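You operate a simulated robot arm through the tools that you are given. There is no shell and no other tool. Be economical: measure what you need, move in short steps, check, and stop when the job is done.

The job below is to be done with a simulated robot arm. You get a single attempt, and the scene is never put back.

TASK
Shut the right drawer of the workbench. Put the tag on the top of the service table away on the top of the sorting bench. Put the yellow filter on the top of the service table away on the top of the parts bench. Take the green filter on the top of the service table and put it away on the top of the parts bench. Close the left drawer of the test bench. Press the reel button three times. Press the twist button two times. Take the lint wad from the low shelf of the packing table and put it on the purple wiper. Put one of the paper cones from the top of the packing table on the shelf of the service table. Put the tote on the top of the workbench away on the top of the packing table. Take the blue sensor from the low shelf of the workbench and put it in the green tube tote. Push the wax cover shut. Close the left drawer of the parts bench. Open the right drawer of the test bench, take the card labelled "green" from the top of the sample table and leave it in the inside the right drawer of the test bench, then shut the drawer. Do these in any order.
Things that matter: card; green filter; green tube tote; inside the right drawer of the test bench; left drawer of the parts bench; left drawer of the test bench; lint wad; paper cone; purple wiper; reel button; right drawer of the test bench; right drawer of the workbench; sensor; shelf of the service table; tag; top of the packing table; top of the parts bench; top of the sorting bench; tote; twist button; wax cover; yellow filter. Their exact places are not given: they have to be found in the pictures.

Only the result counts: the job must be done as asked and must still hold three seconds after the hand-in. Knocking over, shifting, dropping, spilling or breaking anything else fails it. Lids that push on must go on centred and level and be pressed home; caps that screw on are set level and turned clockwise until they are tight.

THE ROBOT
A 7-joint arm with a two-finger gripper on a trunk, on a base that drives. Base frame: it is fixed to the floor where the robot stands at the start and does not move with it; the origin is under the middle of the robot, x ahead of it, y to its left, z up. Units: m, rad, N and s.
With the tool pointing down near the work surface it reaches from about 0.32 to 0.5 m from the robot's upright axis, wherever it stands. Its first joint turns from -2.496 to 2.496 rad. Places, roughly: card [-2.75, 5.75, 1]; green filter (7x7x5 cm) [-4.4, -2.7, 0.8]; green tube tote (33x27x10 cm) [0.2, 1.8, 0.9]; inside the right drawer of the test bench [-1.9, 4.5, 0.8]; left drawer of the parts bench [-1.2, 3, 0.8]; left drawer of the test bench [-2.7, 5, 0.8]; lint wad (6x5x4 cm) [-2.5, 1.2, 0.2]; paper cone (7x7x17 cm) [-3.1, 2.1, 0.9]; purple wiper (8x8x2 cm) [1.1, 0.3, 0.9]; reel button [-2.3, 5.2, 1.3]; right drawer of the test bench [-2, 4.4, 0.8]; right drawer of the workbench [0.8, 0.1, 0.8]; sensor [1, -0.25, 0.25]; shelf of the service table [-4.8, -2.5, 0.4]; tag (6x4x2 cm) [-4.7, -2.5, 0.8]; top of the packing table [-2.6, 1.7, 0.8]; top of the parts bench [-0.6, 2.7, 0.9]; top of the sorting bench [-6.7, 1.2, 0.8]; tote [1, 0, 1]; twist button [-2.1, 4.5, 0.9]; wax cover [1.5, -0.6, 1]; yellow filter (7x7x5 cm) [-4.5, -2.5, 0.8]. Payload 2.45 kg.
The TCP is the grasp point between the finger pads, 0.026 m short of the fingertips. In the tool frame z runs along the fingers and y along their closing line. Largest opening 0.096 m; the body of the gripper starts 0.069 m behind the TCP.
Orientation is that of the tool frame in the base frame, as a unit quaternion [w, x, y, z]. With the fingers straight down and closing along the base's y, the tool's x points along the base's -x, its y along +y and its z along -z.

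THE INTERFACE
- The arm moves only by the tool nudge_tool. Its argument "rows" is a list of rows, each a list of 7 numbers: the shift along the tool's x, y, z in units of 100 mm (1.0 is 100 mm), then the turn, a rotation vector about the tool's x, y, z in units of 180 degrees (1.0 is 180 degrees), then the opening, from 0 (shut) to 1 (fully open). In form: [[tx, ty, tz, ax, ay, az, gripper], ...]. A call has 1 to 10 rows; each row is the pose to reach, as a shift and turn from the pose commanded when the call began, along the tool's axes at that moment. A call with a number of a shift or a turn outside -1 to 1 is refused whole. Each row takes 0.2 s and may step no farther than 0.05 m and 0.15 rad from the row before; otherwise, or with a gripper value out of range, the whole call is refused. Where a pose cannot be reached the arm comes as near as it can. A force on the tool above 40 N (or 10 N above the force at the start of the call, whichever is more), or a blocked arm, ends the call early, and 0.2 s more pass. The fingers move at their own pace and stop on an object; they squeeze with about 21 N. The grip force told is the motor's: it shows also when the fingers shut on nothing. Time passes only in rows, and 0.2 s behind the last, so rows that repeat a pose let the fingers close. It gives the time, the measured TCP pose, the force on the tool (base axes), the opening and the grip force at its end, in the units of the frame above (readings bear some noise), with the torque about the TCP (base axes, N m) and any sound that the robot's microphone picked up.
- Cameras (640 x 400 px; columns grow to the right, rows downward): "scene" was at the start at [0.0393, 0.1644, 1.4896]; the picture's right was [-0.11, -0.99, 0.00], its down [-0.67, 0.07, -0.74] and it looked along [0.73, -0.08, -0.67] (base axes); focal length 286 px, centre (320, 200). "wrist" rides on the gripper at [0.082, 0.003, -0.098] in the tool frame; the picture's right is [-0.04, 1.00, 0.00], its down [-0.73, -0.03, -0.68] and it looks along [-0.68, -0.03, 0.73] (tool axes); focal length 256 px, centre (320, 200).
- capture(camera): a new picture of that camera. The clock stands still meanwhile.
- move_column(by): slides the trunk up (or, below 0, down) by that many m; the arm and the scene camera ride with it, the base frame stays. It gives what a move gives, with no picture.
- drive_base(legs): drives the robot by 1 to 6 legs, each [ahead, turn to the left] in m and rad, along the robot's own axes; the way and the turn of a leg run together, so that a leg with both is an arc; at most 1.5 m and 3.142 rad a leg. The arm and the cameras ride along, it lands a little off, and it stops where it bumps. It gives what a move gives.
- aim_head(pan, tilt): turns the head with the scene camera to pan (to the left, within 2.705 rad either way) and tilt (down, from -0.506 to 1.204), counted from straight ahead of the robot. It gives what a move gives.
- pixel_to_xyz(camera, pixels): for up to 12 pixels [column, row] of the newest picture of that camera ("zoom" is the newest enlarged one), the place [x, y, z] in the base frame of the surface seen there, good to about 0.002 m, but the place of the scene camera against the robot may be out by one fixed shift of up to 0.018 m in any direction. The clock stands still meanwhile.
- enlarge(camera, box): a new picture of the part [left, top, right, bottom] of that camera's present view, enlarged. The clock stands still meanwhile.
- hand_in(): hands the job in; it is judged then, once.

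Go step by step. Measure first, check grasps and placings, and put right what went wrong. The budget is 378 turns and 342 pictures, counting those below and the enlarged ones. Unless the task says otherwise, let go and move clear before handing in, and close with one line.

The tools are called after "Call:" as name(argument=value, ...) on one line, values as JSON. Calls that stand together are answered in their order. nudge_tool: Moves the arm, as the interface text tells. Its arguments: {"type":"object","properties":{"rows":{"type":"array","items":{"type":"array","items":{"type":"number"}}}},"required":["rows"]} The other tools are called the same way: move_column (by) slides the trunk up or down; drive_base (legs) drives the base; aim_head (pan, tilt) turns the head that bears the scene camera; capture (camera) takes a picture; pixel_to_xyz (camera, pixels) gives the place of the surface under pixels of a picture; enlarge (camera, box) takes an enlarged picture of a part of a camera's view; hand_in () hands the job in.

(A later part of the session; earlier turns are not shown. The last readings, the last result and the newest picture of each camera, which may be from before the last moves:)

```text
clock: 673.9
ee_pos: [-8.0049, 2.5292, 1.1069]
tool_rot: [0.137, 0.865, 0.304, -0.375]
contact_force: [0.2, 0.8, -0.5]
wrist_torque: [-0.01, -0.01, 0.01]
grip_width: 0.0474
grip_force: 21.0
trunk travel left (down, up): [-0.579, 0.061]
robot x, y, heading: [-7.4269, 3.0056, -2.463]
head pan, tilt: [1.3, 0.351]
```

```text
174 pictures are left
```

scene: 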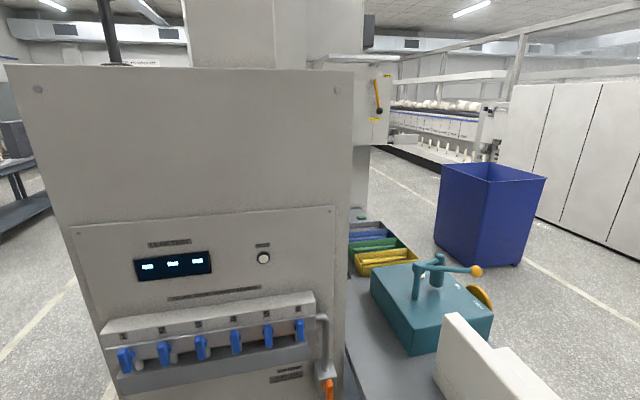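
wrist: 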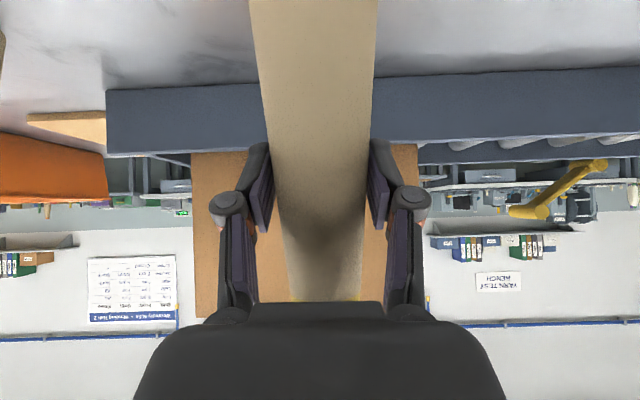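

The base was blocked, probably by the grey bin. Let me look down at it before moving.

Call:
aim_head(pan=0.7, tilt=1.0)

Call:
capture(camera="scene")

Call:
aim_head(pan=0.0, tilt=0.5)

Call:
capture(camera="scene")

```text
clock: 675.0
ee_pos: [-8.0044, 2.5298, 1.1061]
tool_rot: [0.137, 0.865, 0.305, -0.374]
contact_force: [-0.1, -0.1, 0.4]
wrist_torque: [0.02, -0.03, 0.01]
grip_width: 0.0472
grip_force: 21.1
trunk travel left (down, up): [-0.579, 0.061]
robot x, y, heading: [-7.432, 3.0088, -2.466]
head pan, tilt: [0.7, 1.0]
```

```text
173 pictures are left
```

scene: 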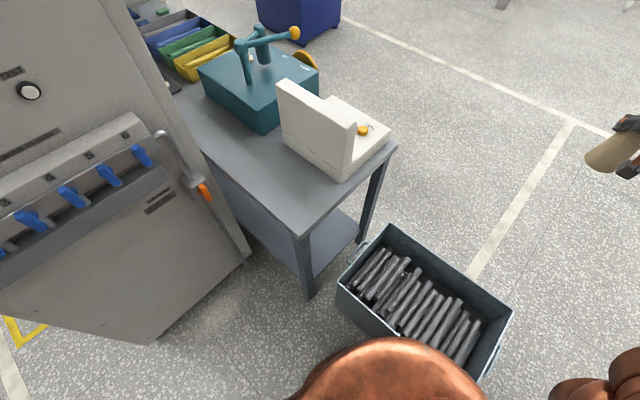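

```text
clock: 676.0
ee_pos: [-8.005, 2.5299, 1.1067]
tool_rot: [0.137, 0.865, 0.305, -0.374]
contact_force: [-0.9, -0.2, -0.4]
wrist_torque: [0.02, -0.01, 0.01]
grip_width: 0.0471
grip_force: 20.5
trunk travel left (down, up): [-0.579, 0.061]
robot x, y, heading: [-7.4264, 3.0024, -2.462]
head pan, tilt: [0.0, 0.499]
```

```text
172 pictures are left
```

scene: 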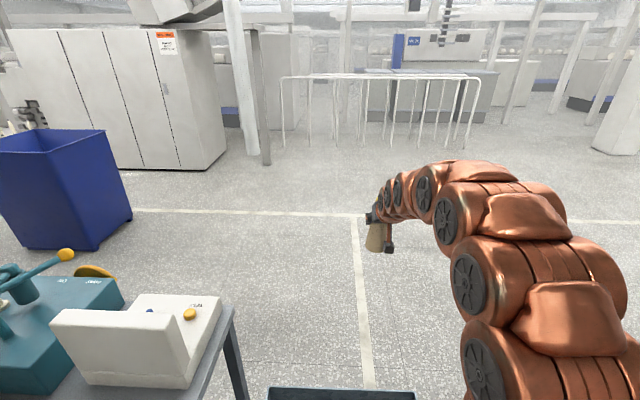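

The crate of spindles is right in front of the base. Measuring its present corners to see whether it moved.

Call:
aim_head(pan=0.7, tilt=1.0)

Call:
capture(camera="scene")

Call:
pixel_to_xyz(camera="scene", pixels=[[388, 228], [338, 288], [511, 314], [487, 375], [348, 262], [360, 250], [312, 230], [395, 145], [305, 240], [372, 240], [330, 315], [520, 320]])

```text
clock: 677.1
ee_pos: [-8.0051, 2.5288, 1.1065]
tool_rot: [0.137, 0.865, 0.305, -0.375]
contact_force: [0.1, 0.8, 0.3]
wrist_torque: [0.03, -0.02, 0.01]
grip_width: 0.0471
grip_force: 21.2
trunk travel left (down, up): [-0.579, 0.061]
robot x, y, heading: [-7.4274, 3.0025, -2.469]
head pan, tilt: [0.7, 1.0]
```

```text
171 pictures are left
```

scene: 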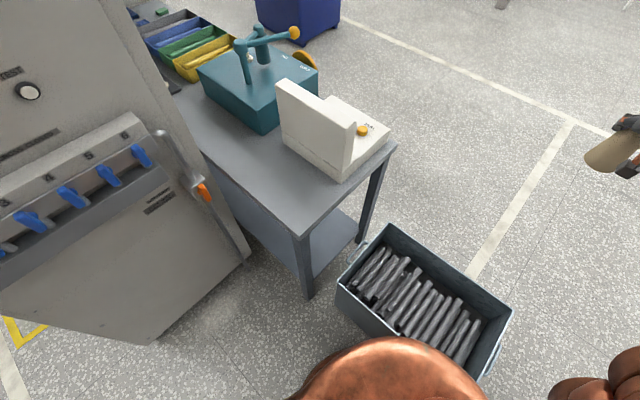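

```text
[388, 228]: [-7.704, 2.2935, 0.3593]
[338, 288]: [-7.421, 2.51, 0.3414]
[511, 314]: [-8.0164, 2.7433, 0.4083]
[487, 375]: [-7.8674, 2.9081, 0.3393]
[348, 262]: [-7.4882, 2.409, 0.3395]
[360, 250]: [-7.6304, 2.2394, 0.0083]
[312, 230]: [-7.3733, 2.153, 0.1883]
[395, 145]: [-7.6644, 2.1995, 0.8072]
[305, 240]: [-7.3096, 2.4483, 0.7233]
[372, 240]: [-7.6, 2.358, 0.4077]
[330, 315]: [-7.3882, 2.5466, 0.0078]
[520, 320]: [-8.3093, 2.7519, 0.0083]
```

The crate seems unmoved (still square, left edge u 6.39). I'll back off and pass on its right side, between crate and rack.

Call:
drive_base(legs=[[-0.95, 0], [0, -0.798], [0.4, 0], [0, 0.45], [1.3, 0]])

Call:
aim_head(pan=0.9, tilt=0.4)

Call:
capture(camera="scene")

```text
clock: 693.8
ee_pos: [-9.0085, 3.0299, 1.1073]
tool_rot: [0.066, 0.906, 0.141, -0.395]
contact_force: [-0.1, -1.0, -0.6]
wrist_torque: [-0.02, 0.0, 0.01]
grip_width: 0.0471
grip_force: 21.3
trunk travel left (down, up): [-0.579, 0.061]
robot x, y, heading: [-8.2979, 3.2647, -2.832]
head pan, tilt: [0.7, 1.0]
```

```text
clock: 694.8
ee_pos: [-9.0096, 3.0282, 1.1054]
tool_rot: [0.065, 0.906, 0.14, -0.394]
contact_force: [-0.1, -0.6, -0.9]
wrist_torque: [0.01, -0.01, 0.01]
grip_width: 0.0468
grip_force: 21.0
trunk travel left (down, up): [-0.579, 0.061]
robot x, y, heading: [-8.3029, 3.2626, -2.831]
head pan, tilt: [0.901, 0.4]
```

```text
170 pictures are left
```

scene: 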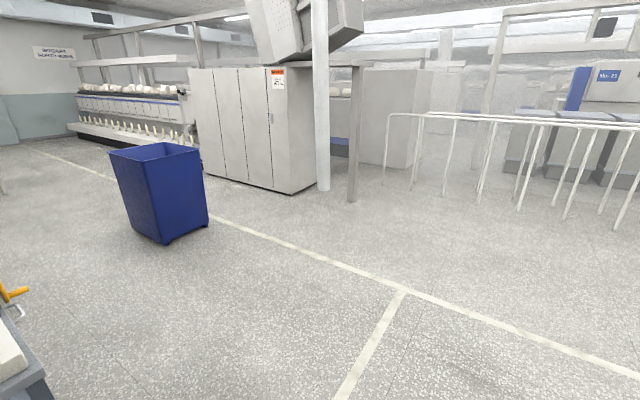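

Through the passage. Measuring the blue bin and back obstacles for the route behind the machines.

Call:
pixel_to_xyz(camera="scene", pixels=[[162, 240], [205, 220], [130, 225], [295, 190], [350, 195], [20, 380], [40, 160], [85, 145], [10, 150], [240, 225]])

Call:
aim_head(pan=1.7, tilt=0.4)

Call:
capture(camera="scene")

```text
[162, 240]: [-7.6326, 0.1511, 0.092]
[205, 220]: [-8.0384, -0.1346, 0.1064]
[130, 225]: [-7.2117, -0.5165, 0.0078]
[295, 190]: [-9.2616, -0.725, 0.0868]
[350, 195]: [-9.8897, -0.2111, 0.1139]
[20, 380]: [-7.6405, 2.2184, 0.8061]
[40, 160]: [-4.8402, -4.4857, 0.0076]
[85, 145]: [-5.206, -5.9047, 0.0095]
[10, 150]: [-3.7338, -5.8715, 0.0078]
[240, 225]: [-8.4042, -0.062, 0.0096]
```

```text
clock: 695.9
ee_pos: [-9.0086, 3.0288, 1.1074]
tool_rot: [0.066, 0.906, 0.14, -0.394]
contact_force: [0.1, -0.5, -0.5]
wrist_torque: [0.0, 0.0, 0.0]
grip_width: 0.0471
grip_force: 20.9
trunk travel left (down, up): [-0.579, 0.061]
robot x, y, heading: [-8.2977, 3.2612, -2.838]
head pan, tilt: [1.7, 0.4]
```

```text
169 pictures are left
```

scene: 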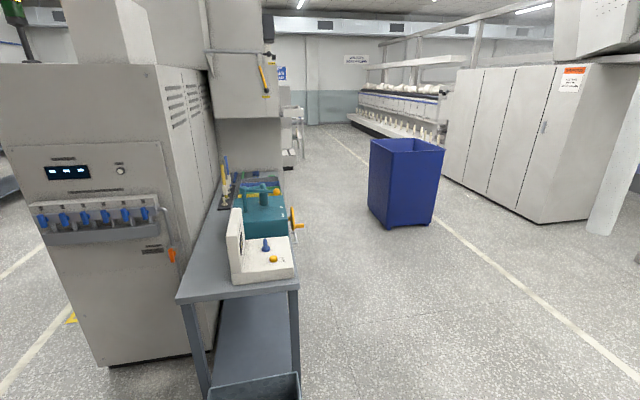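

The corridor between the sorting bench (n' −4.92) and the blue bin (n' −6.1) is 1.2 m. I go along n' −5.5 in stages.

Call:
drive_base(legs=[[0, 0.32], [0.69, 0], [0, 1.57], [1.2, 0]])

Call:
aim_head(pan=0.0, tilt=0.4)

Call:
capture(camera="scene")

```text
clock: 710.3
ee_pos: [-7.7056, 1.2864, 1.1059]
tool_rot: [0.358, 0.417, 0.816, -0.178]
contact_force: [-0.5, -0.2, -1.1]
wrist_torque: [0.02, 0.01, 0.02]
grip_width: 0.047
grip_force: 21.2
trunk travel left (down, up): [-0.579, 0.061]
robot x, y, heading: [-8.1528, 1.8859, -0.944]
head pan, tilt: [1.7, 0.4]
```

```text
clock: 712.0
ee_pos: [-7.7068, 1.2866, 1.1062]
tool_rot: [0.358, 0.416, 0.817, -0.177]
contact_force: [0.6, 0.2, 0.6]
wrist_torque: [-0.02, -0.01, -0.02]
grip_width: 0.0468
grip_force: 20.4
trunk travel left (down, up): [-0.579, 0.061]
robot x, y, heading: [-8.1545, 1.887, -0.939]
head pan, tilt: [0.0, 0.4]
```

```text
168 pictures are left
```

scene: 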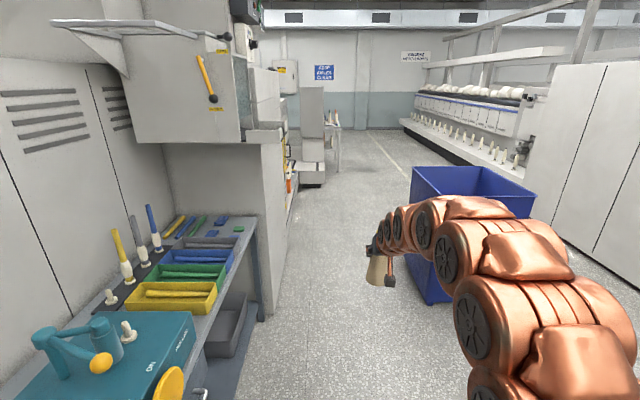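

Clear ahead between the machines and the blue bin. Driving 2.4 m more.

Call:
drive_base(legs=[[1.2, 0], [1.3, 0]])

Call:
aim_head(pan=0.2, tilt=0.35)

Call:
capture(camera="scene")

```text
clock: 724.2
ee_pos: [-6.264, -0.7607, 1.1075]
tool_rot: [0.357, 0.425, 0.812, -0.181]
contact_force: [0.3, -0.9, -0.5]
wrist_torque: [0.0, -0.03, -0.01]
grip_width: 0.0468
grip_force: 21.2
trunk travel left (down, up): [-0.579, 0.061]
robot x, y, heading: [-6.6982, -0.1549, -0.964]
head pan, tilt: [0.0, 0.4]
```

```text
clock: 725.0
ee_pos: [-6.2646, -0.76, 1.1067]
tool_rot: [0.356, 0.425, 0.813, -0.181]
contact_force: [1.1, -0.1, -0.3]
wrist_torque: [-0.01, 0.0, 0.02]
grip_width: 0.0468
grip_force: 20.4
trunk travel left (down, up): [-0.579, 0.061]
robot x, y, heading: [-6.7033, -0.1521, -0.965]
head pan, tilt: [0.201, 0.351]
```

```text
167 pictures are left
```

scene: 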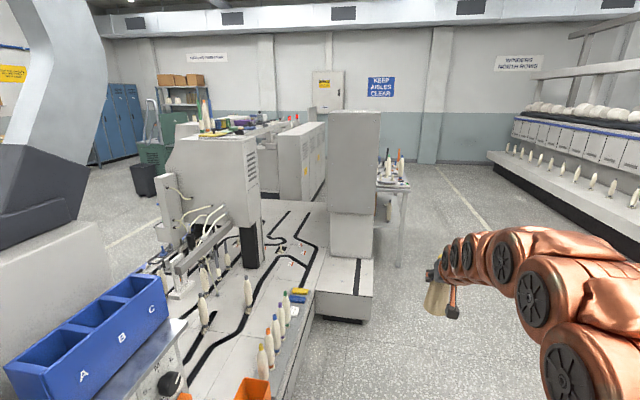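

The service table seems to be at (390,185) behind the white unit. Measuring.

Call:
pixel_to_xyz(camera="scene", pixels=[[400, 185], [388, 165], [401, 160], [400, 250], [388, 215], [345, 320], [372, 300], [440, 260], [310, 380]])

Call:
enlarge(camera="scene", box=[340, 130, 440, 280])

```text
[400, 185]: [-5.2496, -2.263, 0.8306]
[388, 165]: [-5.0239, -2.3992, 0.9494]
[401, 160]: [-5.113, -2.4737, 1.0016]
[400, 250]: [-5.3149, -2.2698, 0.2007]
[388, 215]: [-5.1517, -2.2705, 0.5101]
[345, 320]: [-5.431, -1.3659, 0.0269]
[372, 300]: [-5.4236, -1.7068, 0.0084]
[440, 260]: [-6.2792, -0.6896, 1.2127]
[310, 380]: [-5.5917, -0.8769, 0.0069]
```

```text
2.67 times, centred on (390, 205) of scene
```

zoom: 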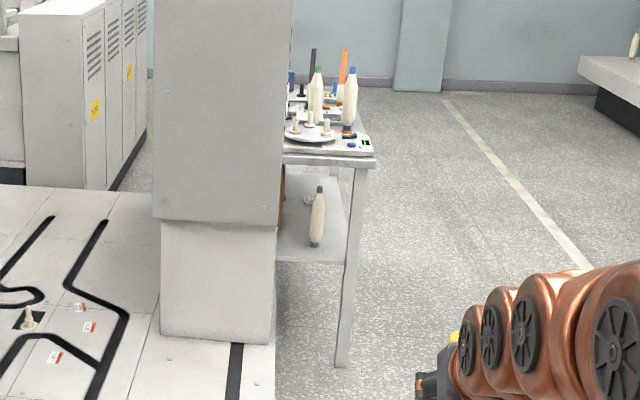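

The service table's aisle side is at n'≈−5.63, u from 1.25 down. I swing out to n'≈−6.55 and stop in front of it.

Call:
drive_base(legs=[[0, -0.48], [1.1, 0], [1.0, 0], [0, 0.5], [1.25, 0]])

Call:
aim_head(pan=1.4, tilt=0.5)

Call:
capture(camera="scene")

```text
clock: 744.1
ee_pos: [-5.2608, -3.859, 1.107]
tool_rot: [0.358, 0.418, 0.815, -0.179]
contact_force: [1.0, -0.2, -0.4]
wrist_torque: [-0.01, -0.02, 0.0]
grip_width: 0.0463
grip_force: 21.0
trunk travel left (down, up): [-0.579, 0.061]
robot x, y, heading: [-5.7078, -3.254, -0.949]
head pan, tilt: [0.201, 0.351]
```

```text
clock: 745.5
ee_pos: [-5.261, -3.8568, 1.1056]
tool_rot: [0.357, 0.418, 0.816, -0.178]
contact_force: [0.3, -0.2, -0.4]
wrist_torque: [-0.04, 0.0, 0.0]
grip_width: 0.0464
grip_force: 20.7
trunk travel left (down, up): [-0.579, 0.061]
robot x, y, heading: [-5.7063, -3.2572, -0.949]
head pan, tilt: [1.4, 0.499]
```

```text
165 pictures are left
```

scene: 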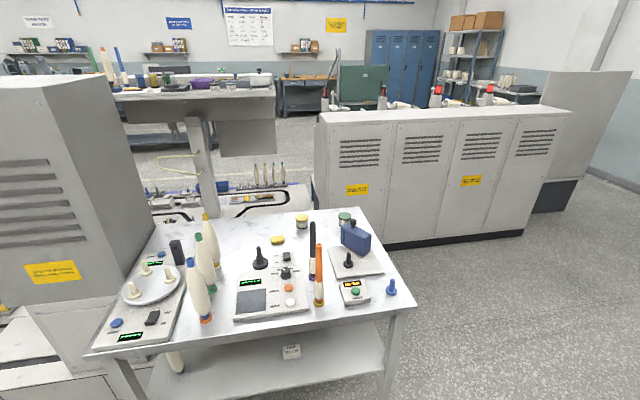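

The service table is in view with a yellow and a green filter at (302,220) and (345,217). Measuring corners and objects.

Call:
pixel_to_xyz(camera="scene", pixels=[[88, 355], [412, 306], [372, 210], [302, 222], [345, 217], [278, 240], [291, 352], [340, 345], [380, 360], [230, 370], [172, 362], [165, 230]])

Call:
enlarge(camera="scene", box=[220, 200, 420, 325])

```text
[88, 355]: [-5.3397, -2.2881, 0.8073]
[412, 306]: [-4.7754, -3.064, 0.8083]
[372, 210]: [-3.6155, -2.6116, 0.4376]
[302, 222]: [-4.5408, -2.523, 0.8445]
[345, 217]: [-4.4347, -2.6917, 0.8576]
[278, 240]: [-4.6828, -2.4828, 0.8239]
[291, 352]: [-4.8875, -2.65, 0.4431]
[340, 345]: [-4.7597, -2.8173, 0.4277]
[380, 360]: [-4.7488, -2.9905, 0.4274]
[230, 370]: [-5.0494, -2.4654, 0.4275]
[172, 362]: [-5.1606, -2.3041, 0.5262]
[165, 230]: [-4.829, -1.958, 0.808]
```

```text
3.20 times, centred on (320, 262) of scene
```

zoom: 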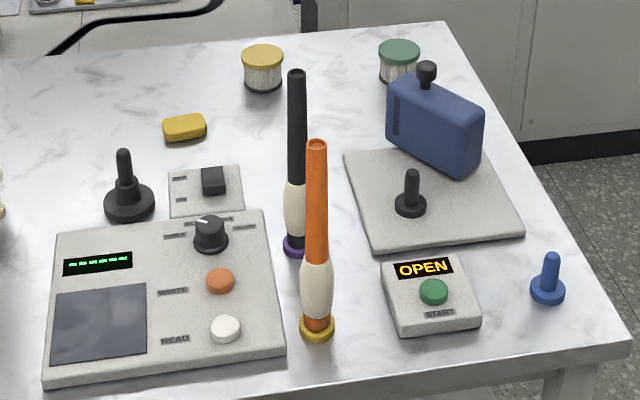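

Tag (yellow block), filters and shelf located. The cone goes on the shelf near u≈0.53: drive 0.17 m further, turn to the table, and lower the trunk.

Call:
drive_base(legs=[[0.175, 0], [0, 1.576]])

Call:
move_column(by=-0.4)

Call:
aim_head(pan=0.0, tilt=0.5)

Call:
capture(camera="scene")

Call:
capture(camera="wrist")

```text
clock: 750.8
ee_pos: [-5.0103, -2.9422, 1.106]
tool_rot: [0.378, -0.288, 0.87, 0.13]
contact_force: [0.3, -0.3, -0.5]
wrist_torque: [0.01, 0.0, -0.01]
grip_width: 0.0466
grip_force: 21.4
trunk travel left (down, up): [-0.579, 0.061]
robot x, y, heading: [-5.6037, -3.3953, 0.64]
head pan, tilt: [1.4, 0.499]
```

```text
clock: 754.7
ee_pos: [-5.009, -2.9429, 0.707]
tool_rot: [0.378, -0.288, 0.87, 0.131]
contact_force: [0.1, 0.0, -0.9]
wrist_torque: [-0.05, 0.03, 0.0]
grip_width: 0.0463
grip_force: 21.1
trunk travel left (down, up): [-0.179, 0.461]
robot x, y, heading: [-5.6063, -3.3948, 0.637]
head pan, tilt: [1.4, 0.499]
```

```text
clock: 756.2
ee_pos: [-5.01, -2.942, 0.7058]
tool_rot: [0.377, -0.289, 0.87, 0.131]
contact_force: [0.2, -0.1, 0.1]
wrist_torque: [-0.02, 0.01, -0.02]
grip_width: 0.0462
grip_force: 21.3
trunk travel left (down, up): [-0.179, 0.461]
robot x, y, heading: [-5.6022, -3.3938, 0.638]
head pan, tilt: [0.0, 0.499]
```

```text
163 pictures are left
```

scene: 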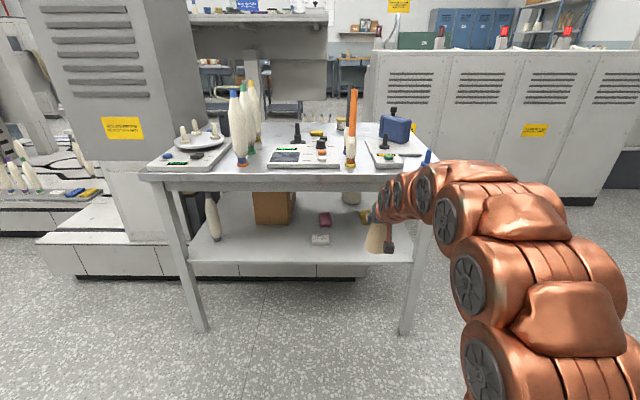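

```text
162 pictures are left
```

wrist: 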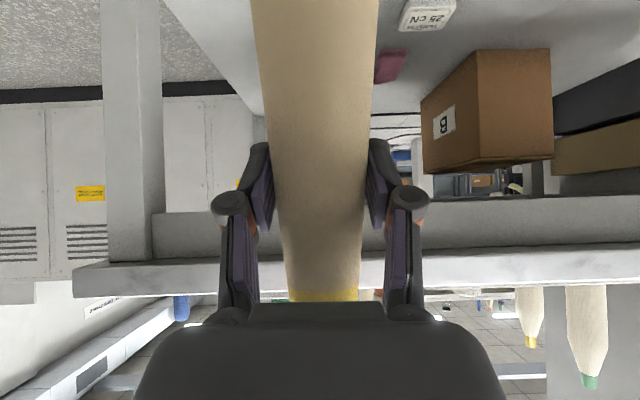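

Shelf items: card (320,240), pink block (325,218), something at (366,220). Measuring the free space at front right.

Call:
pixel_to_xyz(camera="scene", pixels=[[330, 262], [395, 261], [330, 243], [330, 232], [332, 220], [366, 222], [350, 240], [350, 255], [398, 240], [404, 255], [330, 185], [345, 200]])

Call:
enlarge(camera="scene", box=[290, 170, 430, 280])

```text
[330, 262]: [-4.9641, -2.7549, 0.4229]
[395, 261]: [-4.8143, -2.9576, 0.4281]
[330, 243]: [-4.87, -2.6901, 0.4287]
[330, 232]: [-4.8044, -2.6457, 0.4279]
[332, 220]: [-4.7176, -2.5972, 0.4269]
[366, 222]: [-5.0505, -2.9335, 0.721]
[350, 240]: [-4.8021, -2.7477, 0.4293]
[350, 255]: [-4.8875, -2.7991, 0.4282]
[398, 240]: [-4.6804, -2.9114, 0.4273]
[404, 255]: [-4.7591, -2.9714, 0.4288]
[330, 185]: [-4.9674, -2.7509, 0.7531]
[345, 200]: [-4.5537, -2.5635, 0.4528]
```

```text
3.64 times, centred on (360, 225) of scene
```

zoom: 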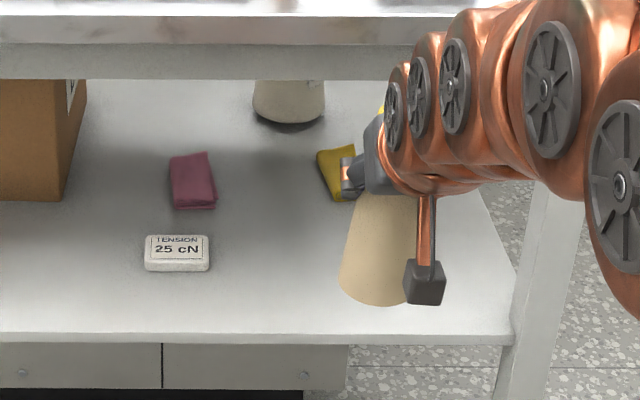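

Shelf front edge n' −5.638, z 0.421; free spot at u≈0.55. Lower to cone-bottom ≈6 mm above shelf and drive in 0.22 m.

Call:
move_column(by=-0.175)

Call:
drive_base(legs=[[0.15, 0]])

Call:
capture(camera="scene")

Call:
capture(camera="wrist")

```text
clock: 758.1
ee_pos: [-5.01, -2.943, 0.5309]
tool_rot: [0.378, -0.288, 0.87, 0.131]
contact_force: [-0.4, -0.8, -0.8]
wrist_torque: [-0.04, 0.01, 0.02]
grip_width: 0.0462
grip_force: 21.2
trunk travel left (down, up): [-0.004, 0.636]
robot x, y, heading: [-5.6038, -3.3928, 0.639]
head pan, tilt: [0.0, 0.499]
```

```text
clock: 759.5
ee_pos: [-4.8867, -2.8537, 0.5314]
tool_rot: [0.378, -0.286, 0.871, 0.13]
contact_force: [0.6, -0.3, 0.1]
wrist_torque: [-0.04, 0.03, 0.0]
grip_width: 0.0462
grip_force: 21.3
trunk travel left (down, up): [-0.004, 0.636]
robot x, y, heading: [-5.4835, -3.3034, 0.634]
head pan, tilt: [0.0, 0.499]
```

```text
160 pictures are left
```

scene: 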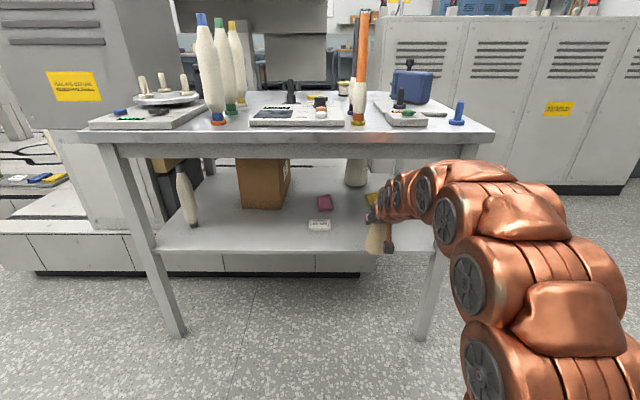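

```text
159 pictures are left
```

wrist: 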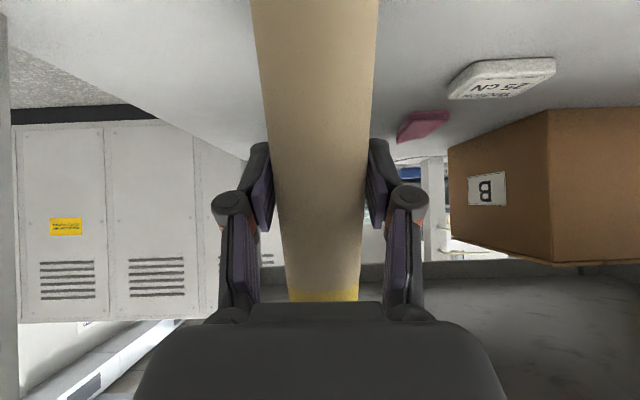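

Good. Another 8.5 cm in, then lower about 1 cm to the shelf.

Call:
drive_base(legs=[[0.085, 0]])

Call:
nudge_tool(rows=[[0.029, 0, 0.027, 0, 0, 0, 0.2], [0.058, 0, 0.055, 0, 0, 0, 0.2], [0.08, 0, 0.076, 0, 0, 0, 0.2]])

Call:
capture(camera="scene")

```text
clock: 760.6
ee_pos: [-4.8163, -2.8027, 0.531]
tool_rot: [0.378, -0.286, 0.871, 0.13]
contact_force: [-0.7, -0.5, -0.4]
wrist_torque: [0.0, -0.01, -0.05]
grip_width: 0.0465
grip_force: 20.9
trunk travel left (down, up): [-0.004, 0.636]
robot x, y, heading: [-5.4128, -3.2542, 0.641]
head pan, tilt: [0.0, 0.499]
```

```text
clock: 761.4
ee_pos: [-4.8161, -2.8016, 0.5238]
tool_rot: [0.38, -0.287, 0.869, 0.132]
contact_force: [1.7, 3.1, 20.3]
wrist_torque: [-0.22, 0.26, -0.01]
grip_width: 0.046
grip_force: 20.6
trunk travel left (down, up): [-0.004, 0.636]
robot x, y, heading: [-5.4157, -3.2554, 0.635]
head pan, tilt: [0.0, 0.499]
```

```text
158 pictures are left
```

scene: 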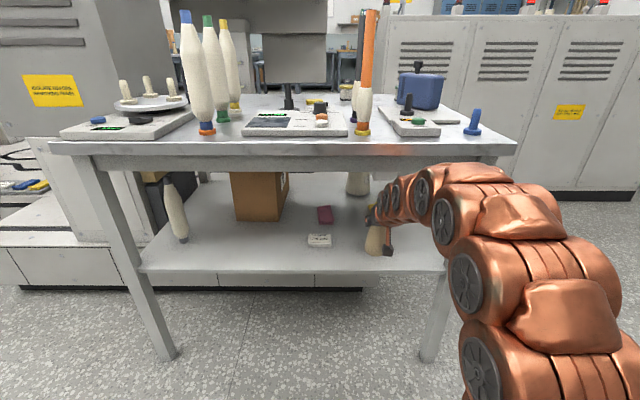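

On the shelf (20 N contact). Relax slightly, open, then withdraw along the tool axis.

Call:
nudge_tool(rows=[[-0.02, 0, -0.02, 0, 0, 0, 0.2], [-0.02, 0, -0.02, 0, 0, 0, 0.6], [-0.02, 0, -0.02, 0, 0, 0, 0.75], [-0.02, 0, -0.02, 0, 0, 0, 0.75], [-0.02, 0, -0.02, 0, 0, 0, 0.75]])

Call:
capture(camera="wrist")

```text
clock: 762.6
ee_pos: [-4.8178, -2.8015, 0.5225]
tool_rot: [0.377, -0.287, 0.871, 0.13]
contact_force: [-0.9, 0.0, 0.5]
wrist_torque: [0.01, -0.01, 0.03]
grip_width: 0.072
grip_force: 0.1
trunk travel left (down, up): [-0.004, 0.636]
robot x, y, heading: [-5.413, -3.2545, 0.637]
head pan, tilt: [0.0, 0.499]
```

```text
157 pictures are left
```

wrist: 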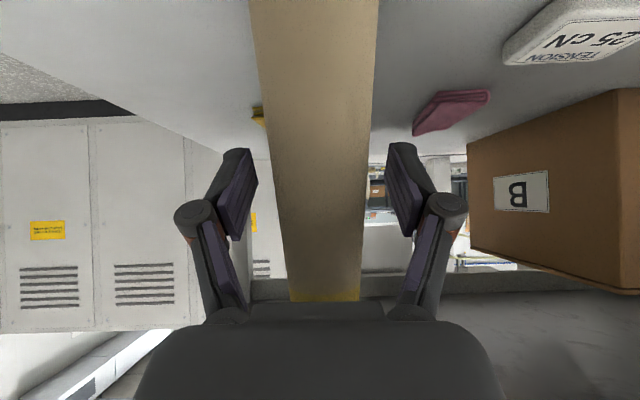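

Cone stands free. Backing the base straight out.

Call:
drive_base(legs=[[-0.35, 0]])

Call:
capture(camera="scene")

Call:
capture(camera="wrist")

```text
clock: 764.9
ee_pos: [-5.0984, -3.0109, 0.5223]
tool_rot: [0.378, -0.287, 0.871, 0.13]
contact_force: [-0.2, -0.3, -0.6]
wrist_torque: [0.0, -0.01, 0.01]
grip_width: 0.072
grip_force: 0.0
trunk travel left (down, up): [-0.004, 0.636]
robot x, y, heading: [-5.6953, -3.4582, 0.636]
head pan, tilt: [0.0, 0.499]
```

```text
156 pictures are left
```

scene: 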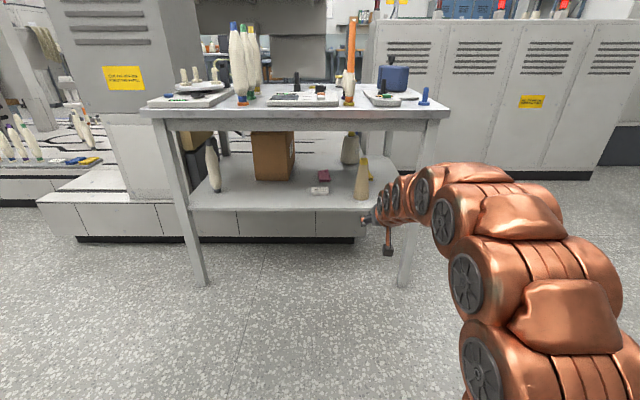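

```text
155 pictures are left
```

wrist: 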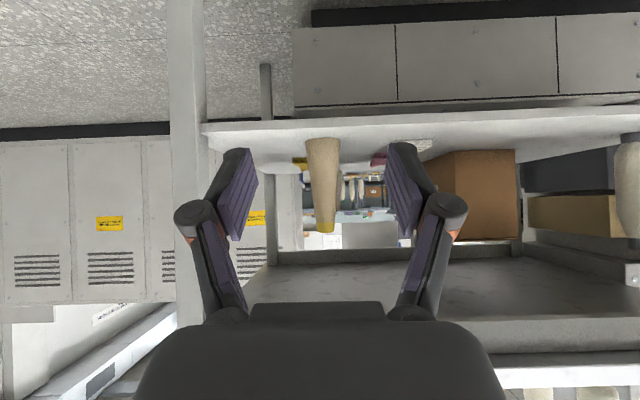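

The cone stands upright on the shelf. For tag and filters, I'll approach from the table's right end; checking the room there.

Call:
pixel_to_xyz(camera="scene", pixels=[[440, 165], [560, 178], [610, 180], [345, 240], [480, 175], [361, 185]])

Call:
move_column(by=0.4)

Call:
move_column(by=0.23)

Call:
capture(camera="scene")

```text
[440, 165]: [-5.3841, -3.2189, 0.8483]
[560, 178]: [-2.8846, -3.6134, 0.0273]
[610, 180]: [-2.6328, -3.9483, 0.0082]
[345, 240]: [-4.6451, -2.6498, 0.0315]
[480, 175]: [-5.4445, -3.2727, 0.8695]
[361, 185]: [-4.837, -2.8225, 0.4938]
```

```text
clock: 768.7
ee_pos: [-5.1004, -3.0106, 0.9235]
tool_rot: [0.378, -0.286, 0.871, 0.13]
contact_force: [0.2, 0.8, -0.3]
wrist_torque: [0.01, 0.0, 0.0]
grip_width: 0.0719
grip_force: 0.0
trunk travel left (down, up): [-0.404, 0.236]
robot x, y, heading: [-5.6957, -3.4619, 0.639]
head pan, tilt: [0.0, 0.499]
```

```text
clock: 771.1
ee_pos: [-5.101, -3.0105, 1.153]
tool_rot: [0.378, -0.288, 0.87, 0.131]
contact_force: [0.3, -0.6, 0.0]
wrist_torque: [0.0, -0.01, 0.03]
grip_width: 0.0722
grip_force: 0.1
trunk travel left (down, up): [-0.634, 0.006]
robot x, y, heading: [-5.6975, -3.4632, 0.633]
head pan, tilt: [0.0, 0.499]
```

```text
154 pictures are left
```

scene: 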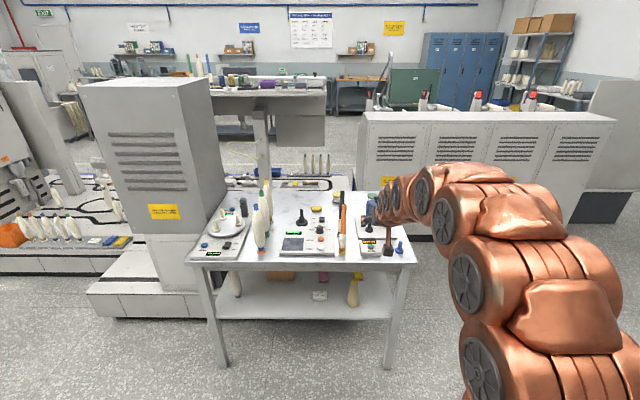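

Retract the arm to vertical first (room is limited), then drive around to the table's right end.

Call:
nudge_tool(rows=[[0.15, 0, -0.12, 0, 0.04, 0, 0.8], [0.3, 0, -0.25, 0, 0.08, 0, 0.8], [0.45, 0, -0.4, 0, 0.12, 0, 0.8], [0.55, 0, -0.5, 0, 0.16, 0, 0.8], [0.65, 0, -0.6, 0, 0.2, 0, 0.8], [0.7, 0, -0.65, 0, 0.24, 0, 0.8], [0.7, 0, -0.65, 0, 0.262, 0, 0.8]])

Call:
nudge_tool(rows=[[0.45, 0, 0, 0, 0, 0, 0.8], [0.9, 0, 0, 0, 0, 0, 0.8], [1.0, 0, 0, 0, 0, 0, 0.8]])

Call:
nudge_tool(rows=[[0.3, 0, 0, 0, 0, 0, 0.8], [0.6, 0, 0, 0, 0, 0, 0.8]])

Call:
drive_base(legs=[[0, -1.577], [0.87, 0], [0, 1.57], [0.75, 0], [0.7, 0], [0, 1.57]])

Call:
aim_head(pan=0.0, tilt=0.6)

Call:
capture(camera="scene")

Call:
capture(camera="wrist")

```text
clock: 772.7
ee_pos: [-5.1761, -3.0674, 1.1466]
tool_rot: [-0.003, -0.314, 0.949, 0.004]
contact_force: [0.6, 0.6, 1.2]
wrist_torque: [-0.01, 0.03, 0.0]
grip_width: 0.0767
grip_force: 0.0
trunk travel left (down, up): [-0.634, 0.006]
robot x, y, heading: [-5.6968, -3.4611, 0.633]
head pan, tilt: [0.0, 0.499]
```

```text
clock: 773.5
ee_pos: [-5.2549, -3.1248, 1.1472]
tool_rot: [-0.002, -0.315, 0.949, 0.003]
contact_force: [0.0, 0.4, 0.0]
wrist_torque: [-0.01, -0.02, -0.02]
grip_width: 0.0767
grip_force: 0.2
trunk travel left (down, up): [-0.634, 0.006]
robot x, y, heading: [-5.6964, -3.4576, 0.631]
head pan, tilt: [0.0, 0.499]
```

```text
clock: 774.1
ee_pos: [-5.3039, -3.1609, 1.1459]
tool_rot: [-0.002, -0.316, 0.949, 0.004]
contact_force: [0.2, 0.7, 0.4]
wrist_torque: [-0.01, 0.01, -0.01]
grip_width: 0.0767
grip_force: 0.0
trunk travel left (down, up): [-0.634, 0.006]
robot x, y, heading: [-5.6991, -3.46, 0.638]
head pan, tilt: [0.0, 0.499]
```

```text
clock: 797.3
ee_pos: [-4.3435, -2.9102, 1.1456]
tool_rot: [0.005, 0.904, -0.428, -0.001]
contact_force: [0.2, -0.2, 0.6]
wrist_torque: [0.02, 0.02, 0.03]
grip_width: 0.0767
grip_force: 0.2
trunk travel left (down, up): [-0.634, 0.006]
robot x, y, heading: [-4.0226, -3.2863, 2.256]
head pan, tilt: [0.0, 0.499]
```

```text
clock: 798.0
ee_pos: [-4.3432, -2.9101, 1.1458]
tool_rot: [0.004, 0.904, -0.427, -0.001]
contact_force: [-0.3, -0.2, -0.5]
wrist_torque: [0.0, 0.04, 0.02]
grip_width: 0.0769
grip_force: 0.1
trunk travel left (down, up): [-0.634, 0.006]
robot x, y, heading: [-4.0242, -3.2879, 2.259]
head pan, tilt: [0.0, 0.6]
```

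```text
153 pictures are left
```

scene: 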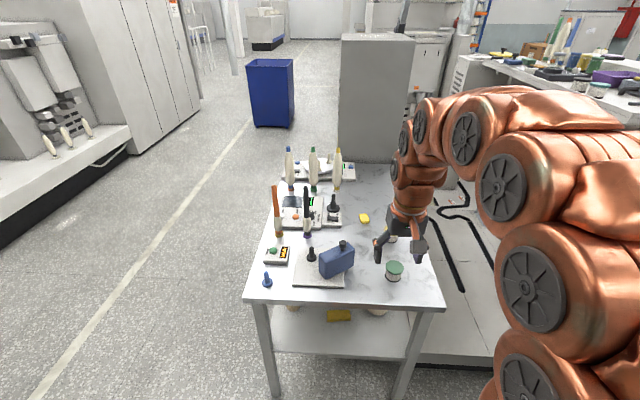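

```text
152 pictures are left
```

wrist: 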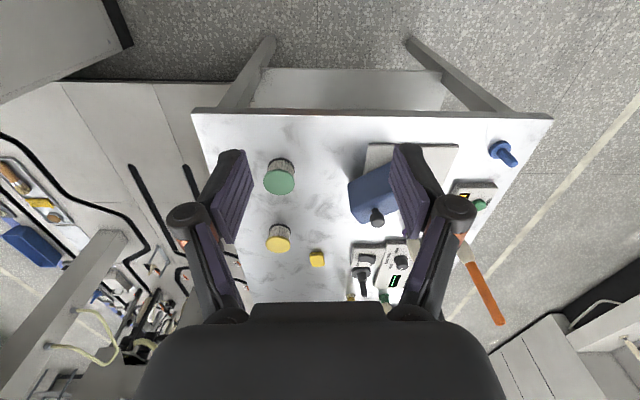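

Clear top view: green filter (279,178), yellow filter (278,240), tag (317,258). Measuring all three.

Call:
pixel_to_xyz(camera="wrist", pixels=[[279, 183], [279, 165], [265, 178], [294, 178], [278, 245], [266, 240], [290, 240], [317, 258], [310, 258], [324, 258], [317, 268], [330, 140]])

Call:
enlarge(camera="wrist", box=[240, 140, 400, 300])

```text
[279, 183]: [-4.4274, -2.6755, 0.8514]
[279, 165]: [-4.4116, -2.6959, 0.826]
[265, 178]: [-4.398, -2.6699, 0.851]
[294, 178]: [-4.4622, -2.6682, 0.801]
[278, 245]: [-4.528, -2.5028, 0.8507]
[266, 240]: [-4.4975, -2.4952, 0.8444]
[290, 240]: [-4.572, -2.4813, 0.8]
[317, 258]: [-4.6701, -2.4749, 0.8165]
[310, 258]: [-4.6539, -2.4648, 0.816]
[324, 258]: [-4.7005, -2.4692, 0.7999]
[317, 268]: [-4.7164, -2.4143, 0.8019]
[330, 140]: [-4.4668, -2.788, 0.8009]
```

```text
2.50 times, centred on (320, 220) of wrist
```

zoom: 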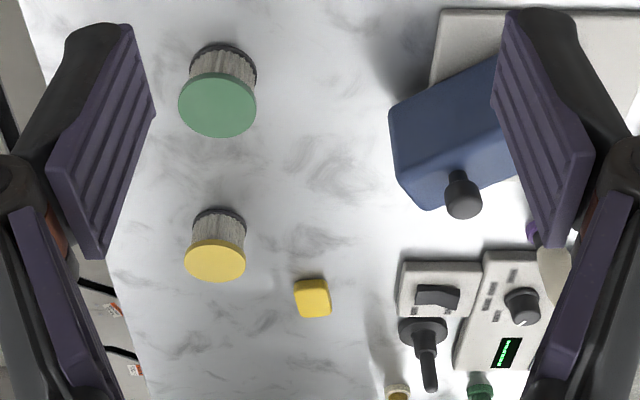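

Tag centre (−4.672, −2.472), top z 0.817. I drive 0.25 m closer, tilt 30° and reach out to it.

Call:
drive_base(legs=[[0.25, 0]])

Call:
nudge_tool(rows=[[-0.2, -0.1, 0.05, 0, -0.045, 0, 0.8], [-0.45, -0.2, 0.1, 0, -0.09, 0, 0.8], [-0.7, -0.24, 0.15, 0, -0.135, 0, 0.8], [-1.0, -0.24, 0.2, 0, -0.167, 0, 0.8]])

Call:
nudge_tool(rows=[[-0.35, 0, 0.4, 0, 0, 0, 0.8], [-0.7, 0, 0.75, 0, 0, 0, 0.8], [-0.95, 0, 1.0, 0, 0, 0, 0.8]])

Call:
capture(camera="wrist")

```text
clock: 799.8
ee_pos: [-4.5043, -2.7167, 1.148]
tool_rot: [0.004, 0.905, -0.426, -0.001]
contact_force: [-0.2, 0.4, -0.3]
wrist_torque: [0.0, 0.01, 0.01]
grip_width: 0.0769
grip_force: 0.1
trunk travel left (down, up): [-0.634, 0.006]
robot x, y, heading: [-4.1833, -3.0909, 2.259]
head pan, tilt: [0.0, 0.6]
```

```text
clock: 800.8
ee_pos: [-4.5497, -2.6242, 1.1248]
tool_rot: [-0.105, 0.874, -0.411, -0.237]
contact_force: [0.3, -0.7, 0.5]
wrist_torque: [-0.02, -0.03, -0.03]
grip_width: 0.0766
grip_force: 0.1
trunk travel left (down, up): [-0.634, 0.006]
robot x, y, heading: [-4.183, -3.0916, 2.255]
head pan, tilt: [0.0, 0.6]
```

```text
refused: row 1 steps farther than a row can; nothing moved
```

```text
150 pictures are left
```

wrist: 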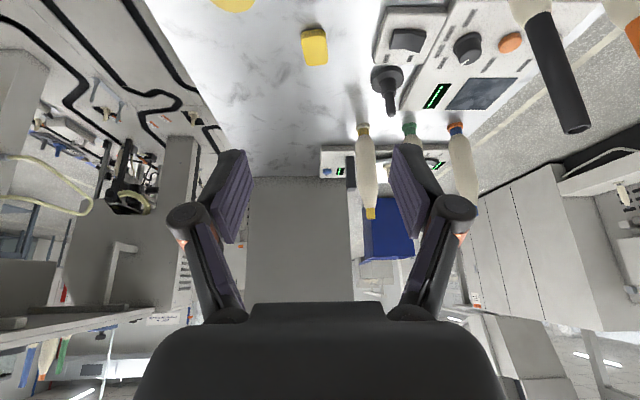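

Call:
pixel_to_xyz(camera="wrist", pixels=[[314, 47], [303, 40], [325, 40], [307, 65], [328, 60], [314, 32], [314, 63], [230, 3], [385, 75]])

Call:
nudge_tool(rows=[[-0.2, 0, 0.4, 0, 0, 0, 0.8], [-0.4, 0, 0.8, 0, 0, 0, 0.8], [-0.5, 0, 1.0, 0, 0, 0, 0.8]])

Call:
capture(camera="wrist")

```text
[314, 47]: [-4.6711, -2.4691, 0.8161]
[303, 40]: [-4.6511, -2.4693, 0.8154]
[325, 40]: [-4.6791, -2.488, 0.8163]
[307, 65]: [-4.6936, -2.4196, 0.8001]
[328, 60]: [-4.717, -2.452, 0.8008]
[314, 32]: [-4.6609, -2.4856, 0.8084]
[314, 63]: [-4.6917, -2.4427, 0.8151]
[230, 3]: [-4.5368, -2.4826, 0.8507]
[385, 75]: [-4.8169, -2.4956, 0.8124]
```

```text
clock: 801.6
ee_pos: [-4.6094, -2.5512, 1.0661]
tool_rot: [-0.107, 0.873, -0.412, -0.237]
contact_force: [-0.4, 0.2, 0.0]
wrist_torque: [0.04, -0.02, 0.03]
grip_width: 0.0768
grip_force: 0.1
trunk travel left (down, up): [-0.634, 0.006]
robot x, y, heading: [-4.1862, -3.0927, 2.259]
head pan, tilt: [0.0, 0.6]
```

```text
149 pictures are left
```

wrist: 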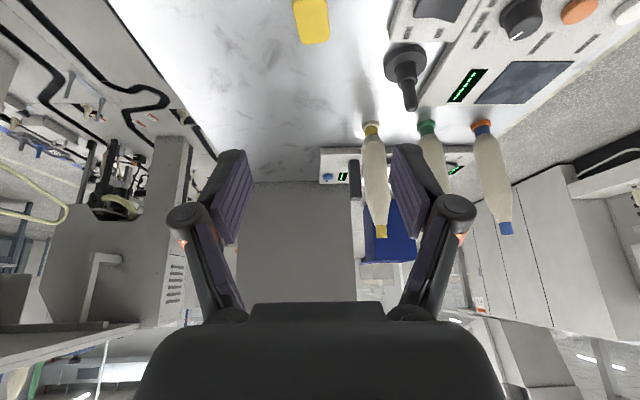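

Tag centre (−4.677, −2.464), 5.3×3.5 cm. Lower 0.12 m by trunk and then approach.

Call:
move_column(by=-0.12)

Call:
nudge_tool(rows=[[-0.3, -0.03, 0.17, 0, 0, 0, 0.7], [-0.55, -0.03, 0.35, 0, 0, 0, 0.7], [-0.5, -0.03, 0.6, 0, 0, 0, 0.7]])

Call:
capture(camera="wrist")

Call:
capture(camera="scene")

```text
clock: 803.1
ee_pos: [-4.6106, -2.5519, 0.9452]
tool_rot: [-0.106, 0.874, -0.412, -0.236]
contact_force: [0.3, -0.1, 0.1]
wrist_torque: [-0.01, 0.05, -0.01]
grip_width: 0.0768
grip_force: 0.1
trunk travel left (down, up): [-0.514, 0.126]
robot x, y, heading: [-4.187, -3.0903, 2.259]
head pan, tilt: [0.0, 0.6]
```

```text
clock: 803.9
ee_pos: [-4.6541, -2.495, 0.9185]
tool_rot: [-0.106, 0.874, -0.411, -0.237]
contact_force: [0.4, 0.0, 1.0]
wrist_torque: [-0.01, 0.0, -0.02]
grip_width: 0.067
grip_force: 0.1
trunk travel left (down, up): [-0.514, 0.126]
robot x, y, heading: [-4.1838, -3.0923, 2.263]
head pan, tilt: [0.0, 0.6]
```

```text
148 pictures are left
```

wrist: 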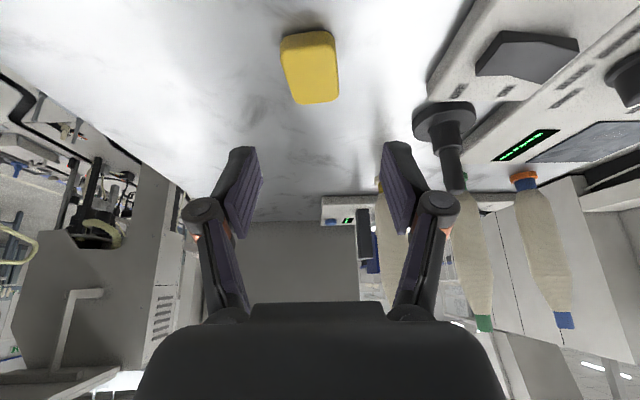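

```text
147 pictures are left
```

scene: 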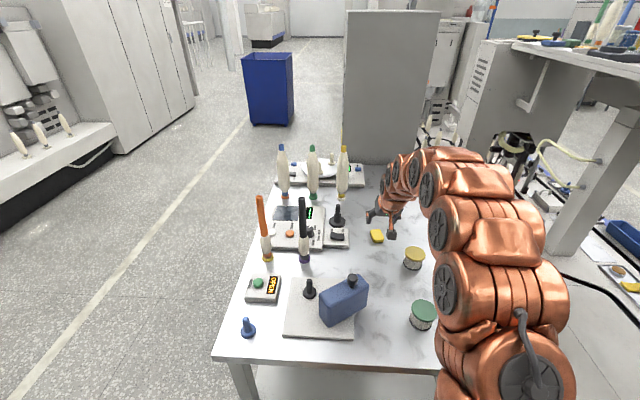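

Aligned. Descend to the tag with a narrower opening, then close.

Call:
nudge_tool(rows=[[-0.1, -0.02, 0.3, 0, 0, 0, 0.55], [0.0, -0.02, 0.55, 0, 0, 0, 0.55], [0.1, -0.02, 0.75, 0, 0, 0, 0.55], [0.18, -0.02, 0.89, 0, 0, 0, 0.55]])

Call:
capture(camera="wrist")

```text
clock: 804.9
ee_pos: [-4.6725, -2.4702, 0.8335]
tool_rot: [-0.106, 0.874, -0.411, -0.236]
contact_force: [0.3, -0.5, 0.0]
wrist_torque: [-0.03, -0.05, 0.01]
grip_width: 0.0529
grip_force: 0.1
trunk travel left (down, up): [-0.514, 0.126]
robot x, y, heading: [-4.1883, -3.0947, 2.258]
head pan, tilt: [0.0, 0.6]
```

```text
146 pictures are left
```

wrist: 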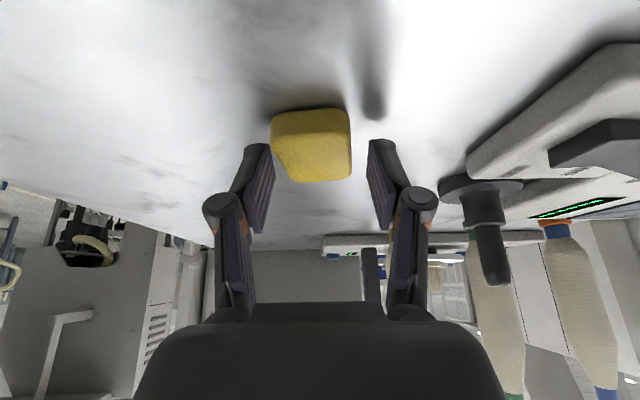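

Tag between the fingers. Closing and lifting.

Call:
nudge_tool(rows=[[0, 0, 0, 0, 0, 0, 0.35], [0, 0, 0, 0, 0, 0, 0.2], [0, 0, 0, 0, 0, 0, 0], [0, 0, 0, 0, 0, 0, 0], [-0.2, 0, -0.35, 0, 0, 0, 0], [-0.4, 0, -0.7, 0, 0, 0, 0]])

Call:
capture(camera="wrist")

```text
clock: 806.3
ee_pos: [-4.6722, -2.4703, 0.9128]
tool_rot: [-0.107, 0.873, -0.413, -0.236]
contact_force: [-0.6, -1.0, -0.8]
wrist_torque: [0.0, -0.04, 0.0]
grip_width: 0.039
grip_force: 20.4
trunk travel left (down, up): [-0.514, 0.126]
robot x, y, heading: [-4.1888, -3.0954, 2.256]
head pan, tilt: [0.0, 0.6]
```

```text
145 pictures are left
```

wrist: 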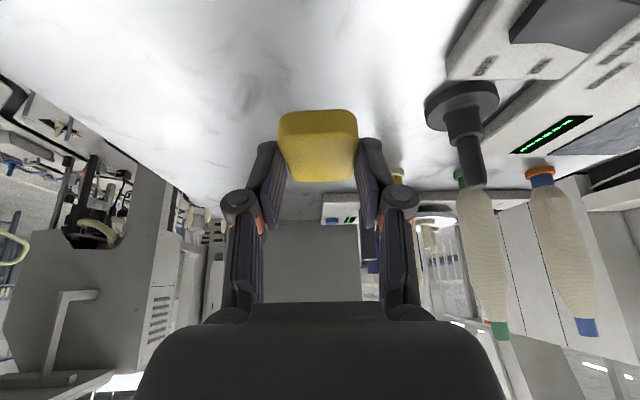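

Tag held (3.9 cm). Raise, back out, and drive along the back aisle toward the sorting bench.

Call:
move_column(by=0.12)

Call:
drive_base(legs=[[-0.45, 0], [0, 1.512], [1.15, 0], [0, -1.57], [1.2, 0], [1.1, 0]])

Call:
aim_head(pan=0.0, tilt=0.4)

Call:
capture(camera="scene")

```text
clock: 807.8
ee_pos: [-4.6721, -2.4713, 1.033]
tool_rot: [-0.106, 0.873, -0.412, -0.237]
contact_force: [0.6, -0.3, 0.2]
wrist_torque: [0.01, 0.01, 0.0]
grip_width: 0.039
grip_force: 21.3
trunk travel left (down, up): [-0.634, 0.006]
robot x, y, heading: [-4.1855, -3.0895, 2.258]
head pan, tilt: [0.0, 0.6]
```

```text
clock: 834.4
ee_pos: [-6.6749, -1.6537, 1.0331]
tool_rot: [-0.11, 0.867, -0.425, -0.234]
contact_force: [-0.2, -0.4, 0.2]
wrist_torque: [-0.03, 0.01, -0.01]
grip_width: 0.0389
grip_force: 20.8
trunk travel left (down, up): [-0.634, 0.006]
robot x, y, heading: [-6.2089, -2.2857, 2.228]
head pan, tilt: [0.0, 0.6]
```

```text
clock: 835.1
ee_pos: [-6.6751, -1.6537, 1.0327]
tool_rot: [-0.109, 0.868, -0.424, -0.235]
contact_force: [-0.8, 0.1, 0.1]
wrist_torque: [0.0, 0.01, 0.0]
grip_width: 0.039
grip_force: 20.9
trunk travel left (down, up): [-0.634, 0.006]
robot x, y, heading: [-6.2074, -2.2857, 2.232]
head pan, tilt: [0.0, 0.4]
```

```text
144 pictures are left
```

scene: 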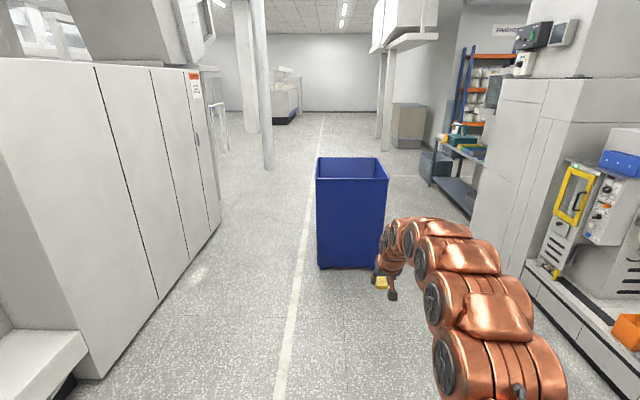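

Call:
pixel_to_xyz(camera="scene", pixels=[[475, 225], [500, 120], [540, 270], [580, 190], [470, 205], [345, 268], [385, 230], [615, 150], [440, 170], [460, 150]])

```text
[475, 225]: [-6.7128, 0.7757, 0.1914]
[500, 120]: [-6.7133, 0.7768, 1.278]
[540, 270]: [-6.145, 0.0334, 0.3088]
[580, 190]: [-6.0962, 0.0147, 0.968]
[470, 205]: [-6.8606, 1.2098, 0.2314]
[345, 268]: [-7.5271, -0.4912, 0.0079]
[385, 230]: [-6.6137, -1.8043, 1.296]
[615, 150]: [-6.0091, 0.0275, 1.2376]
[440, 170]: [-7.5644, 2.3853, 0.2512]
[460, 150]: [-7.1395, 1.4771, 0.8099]
```

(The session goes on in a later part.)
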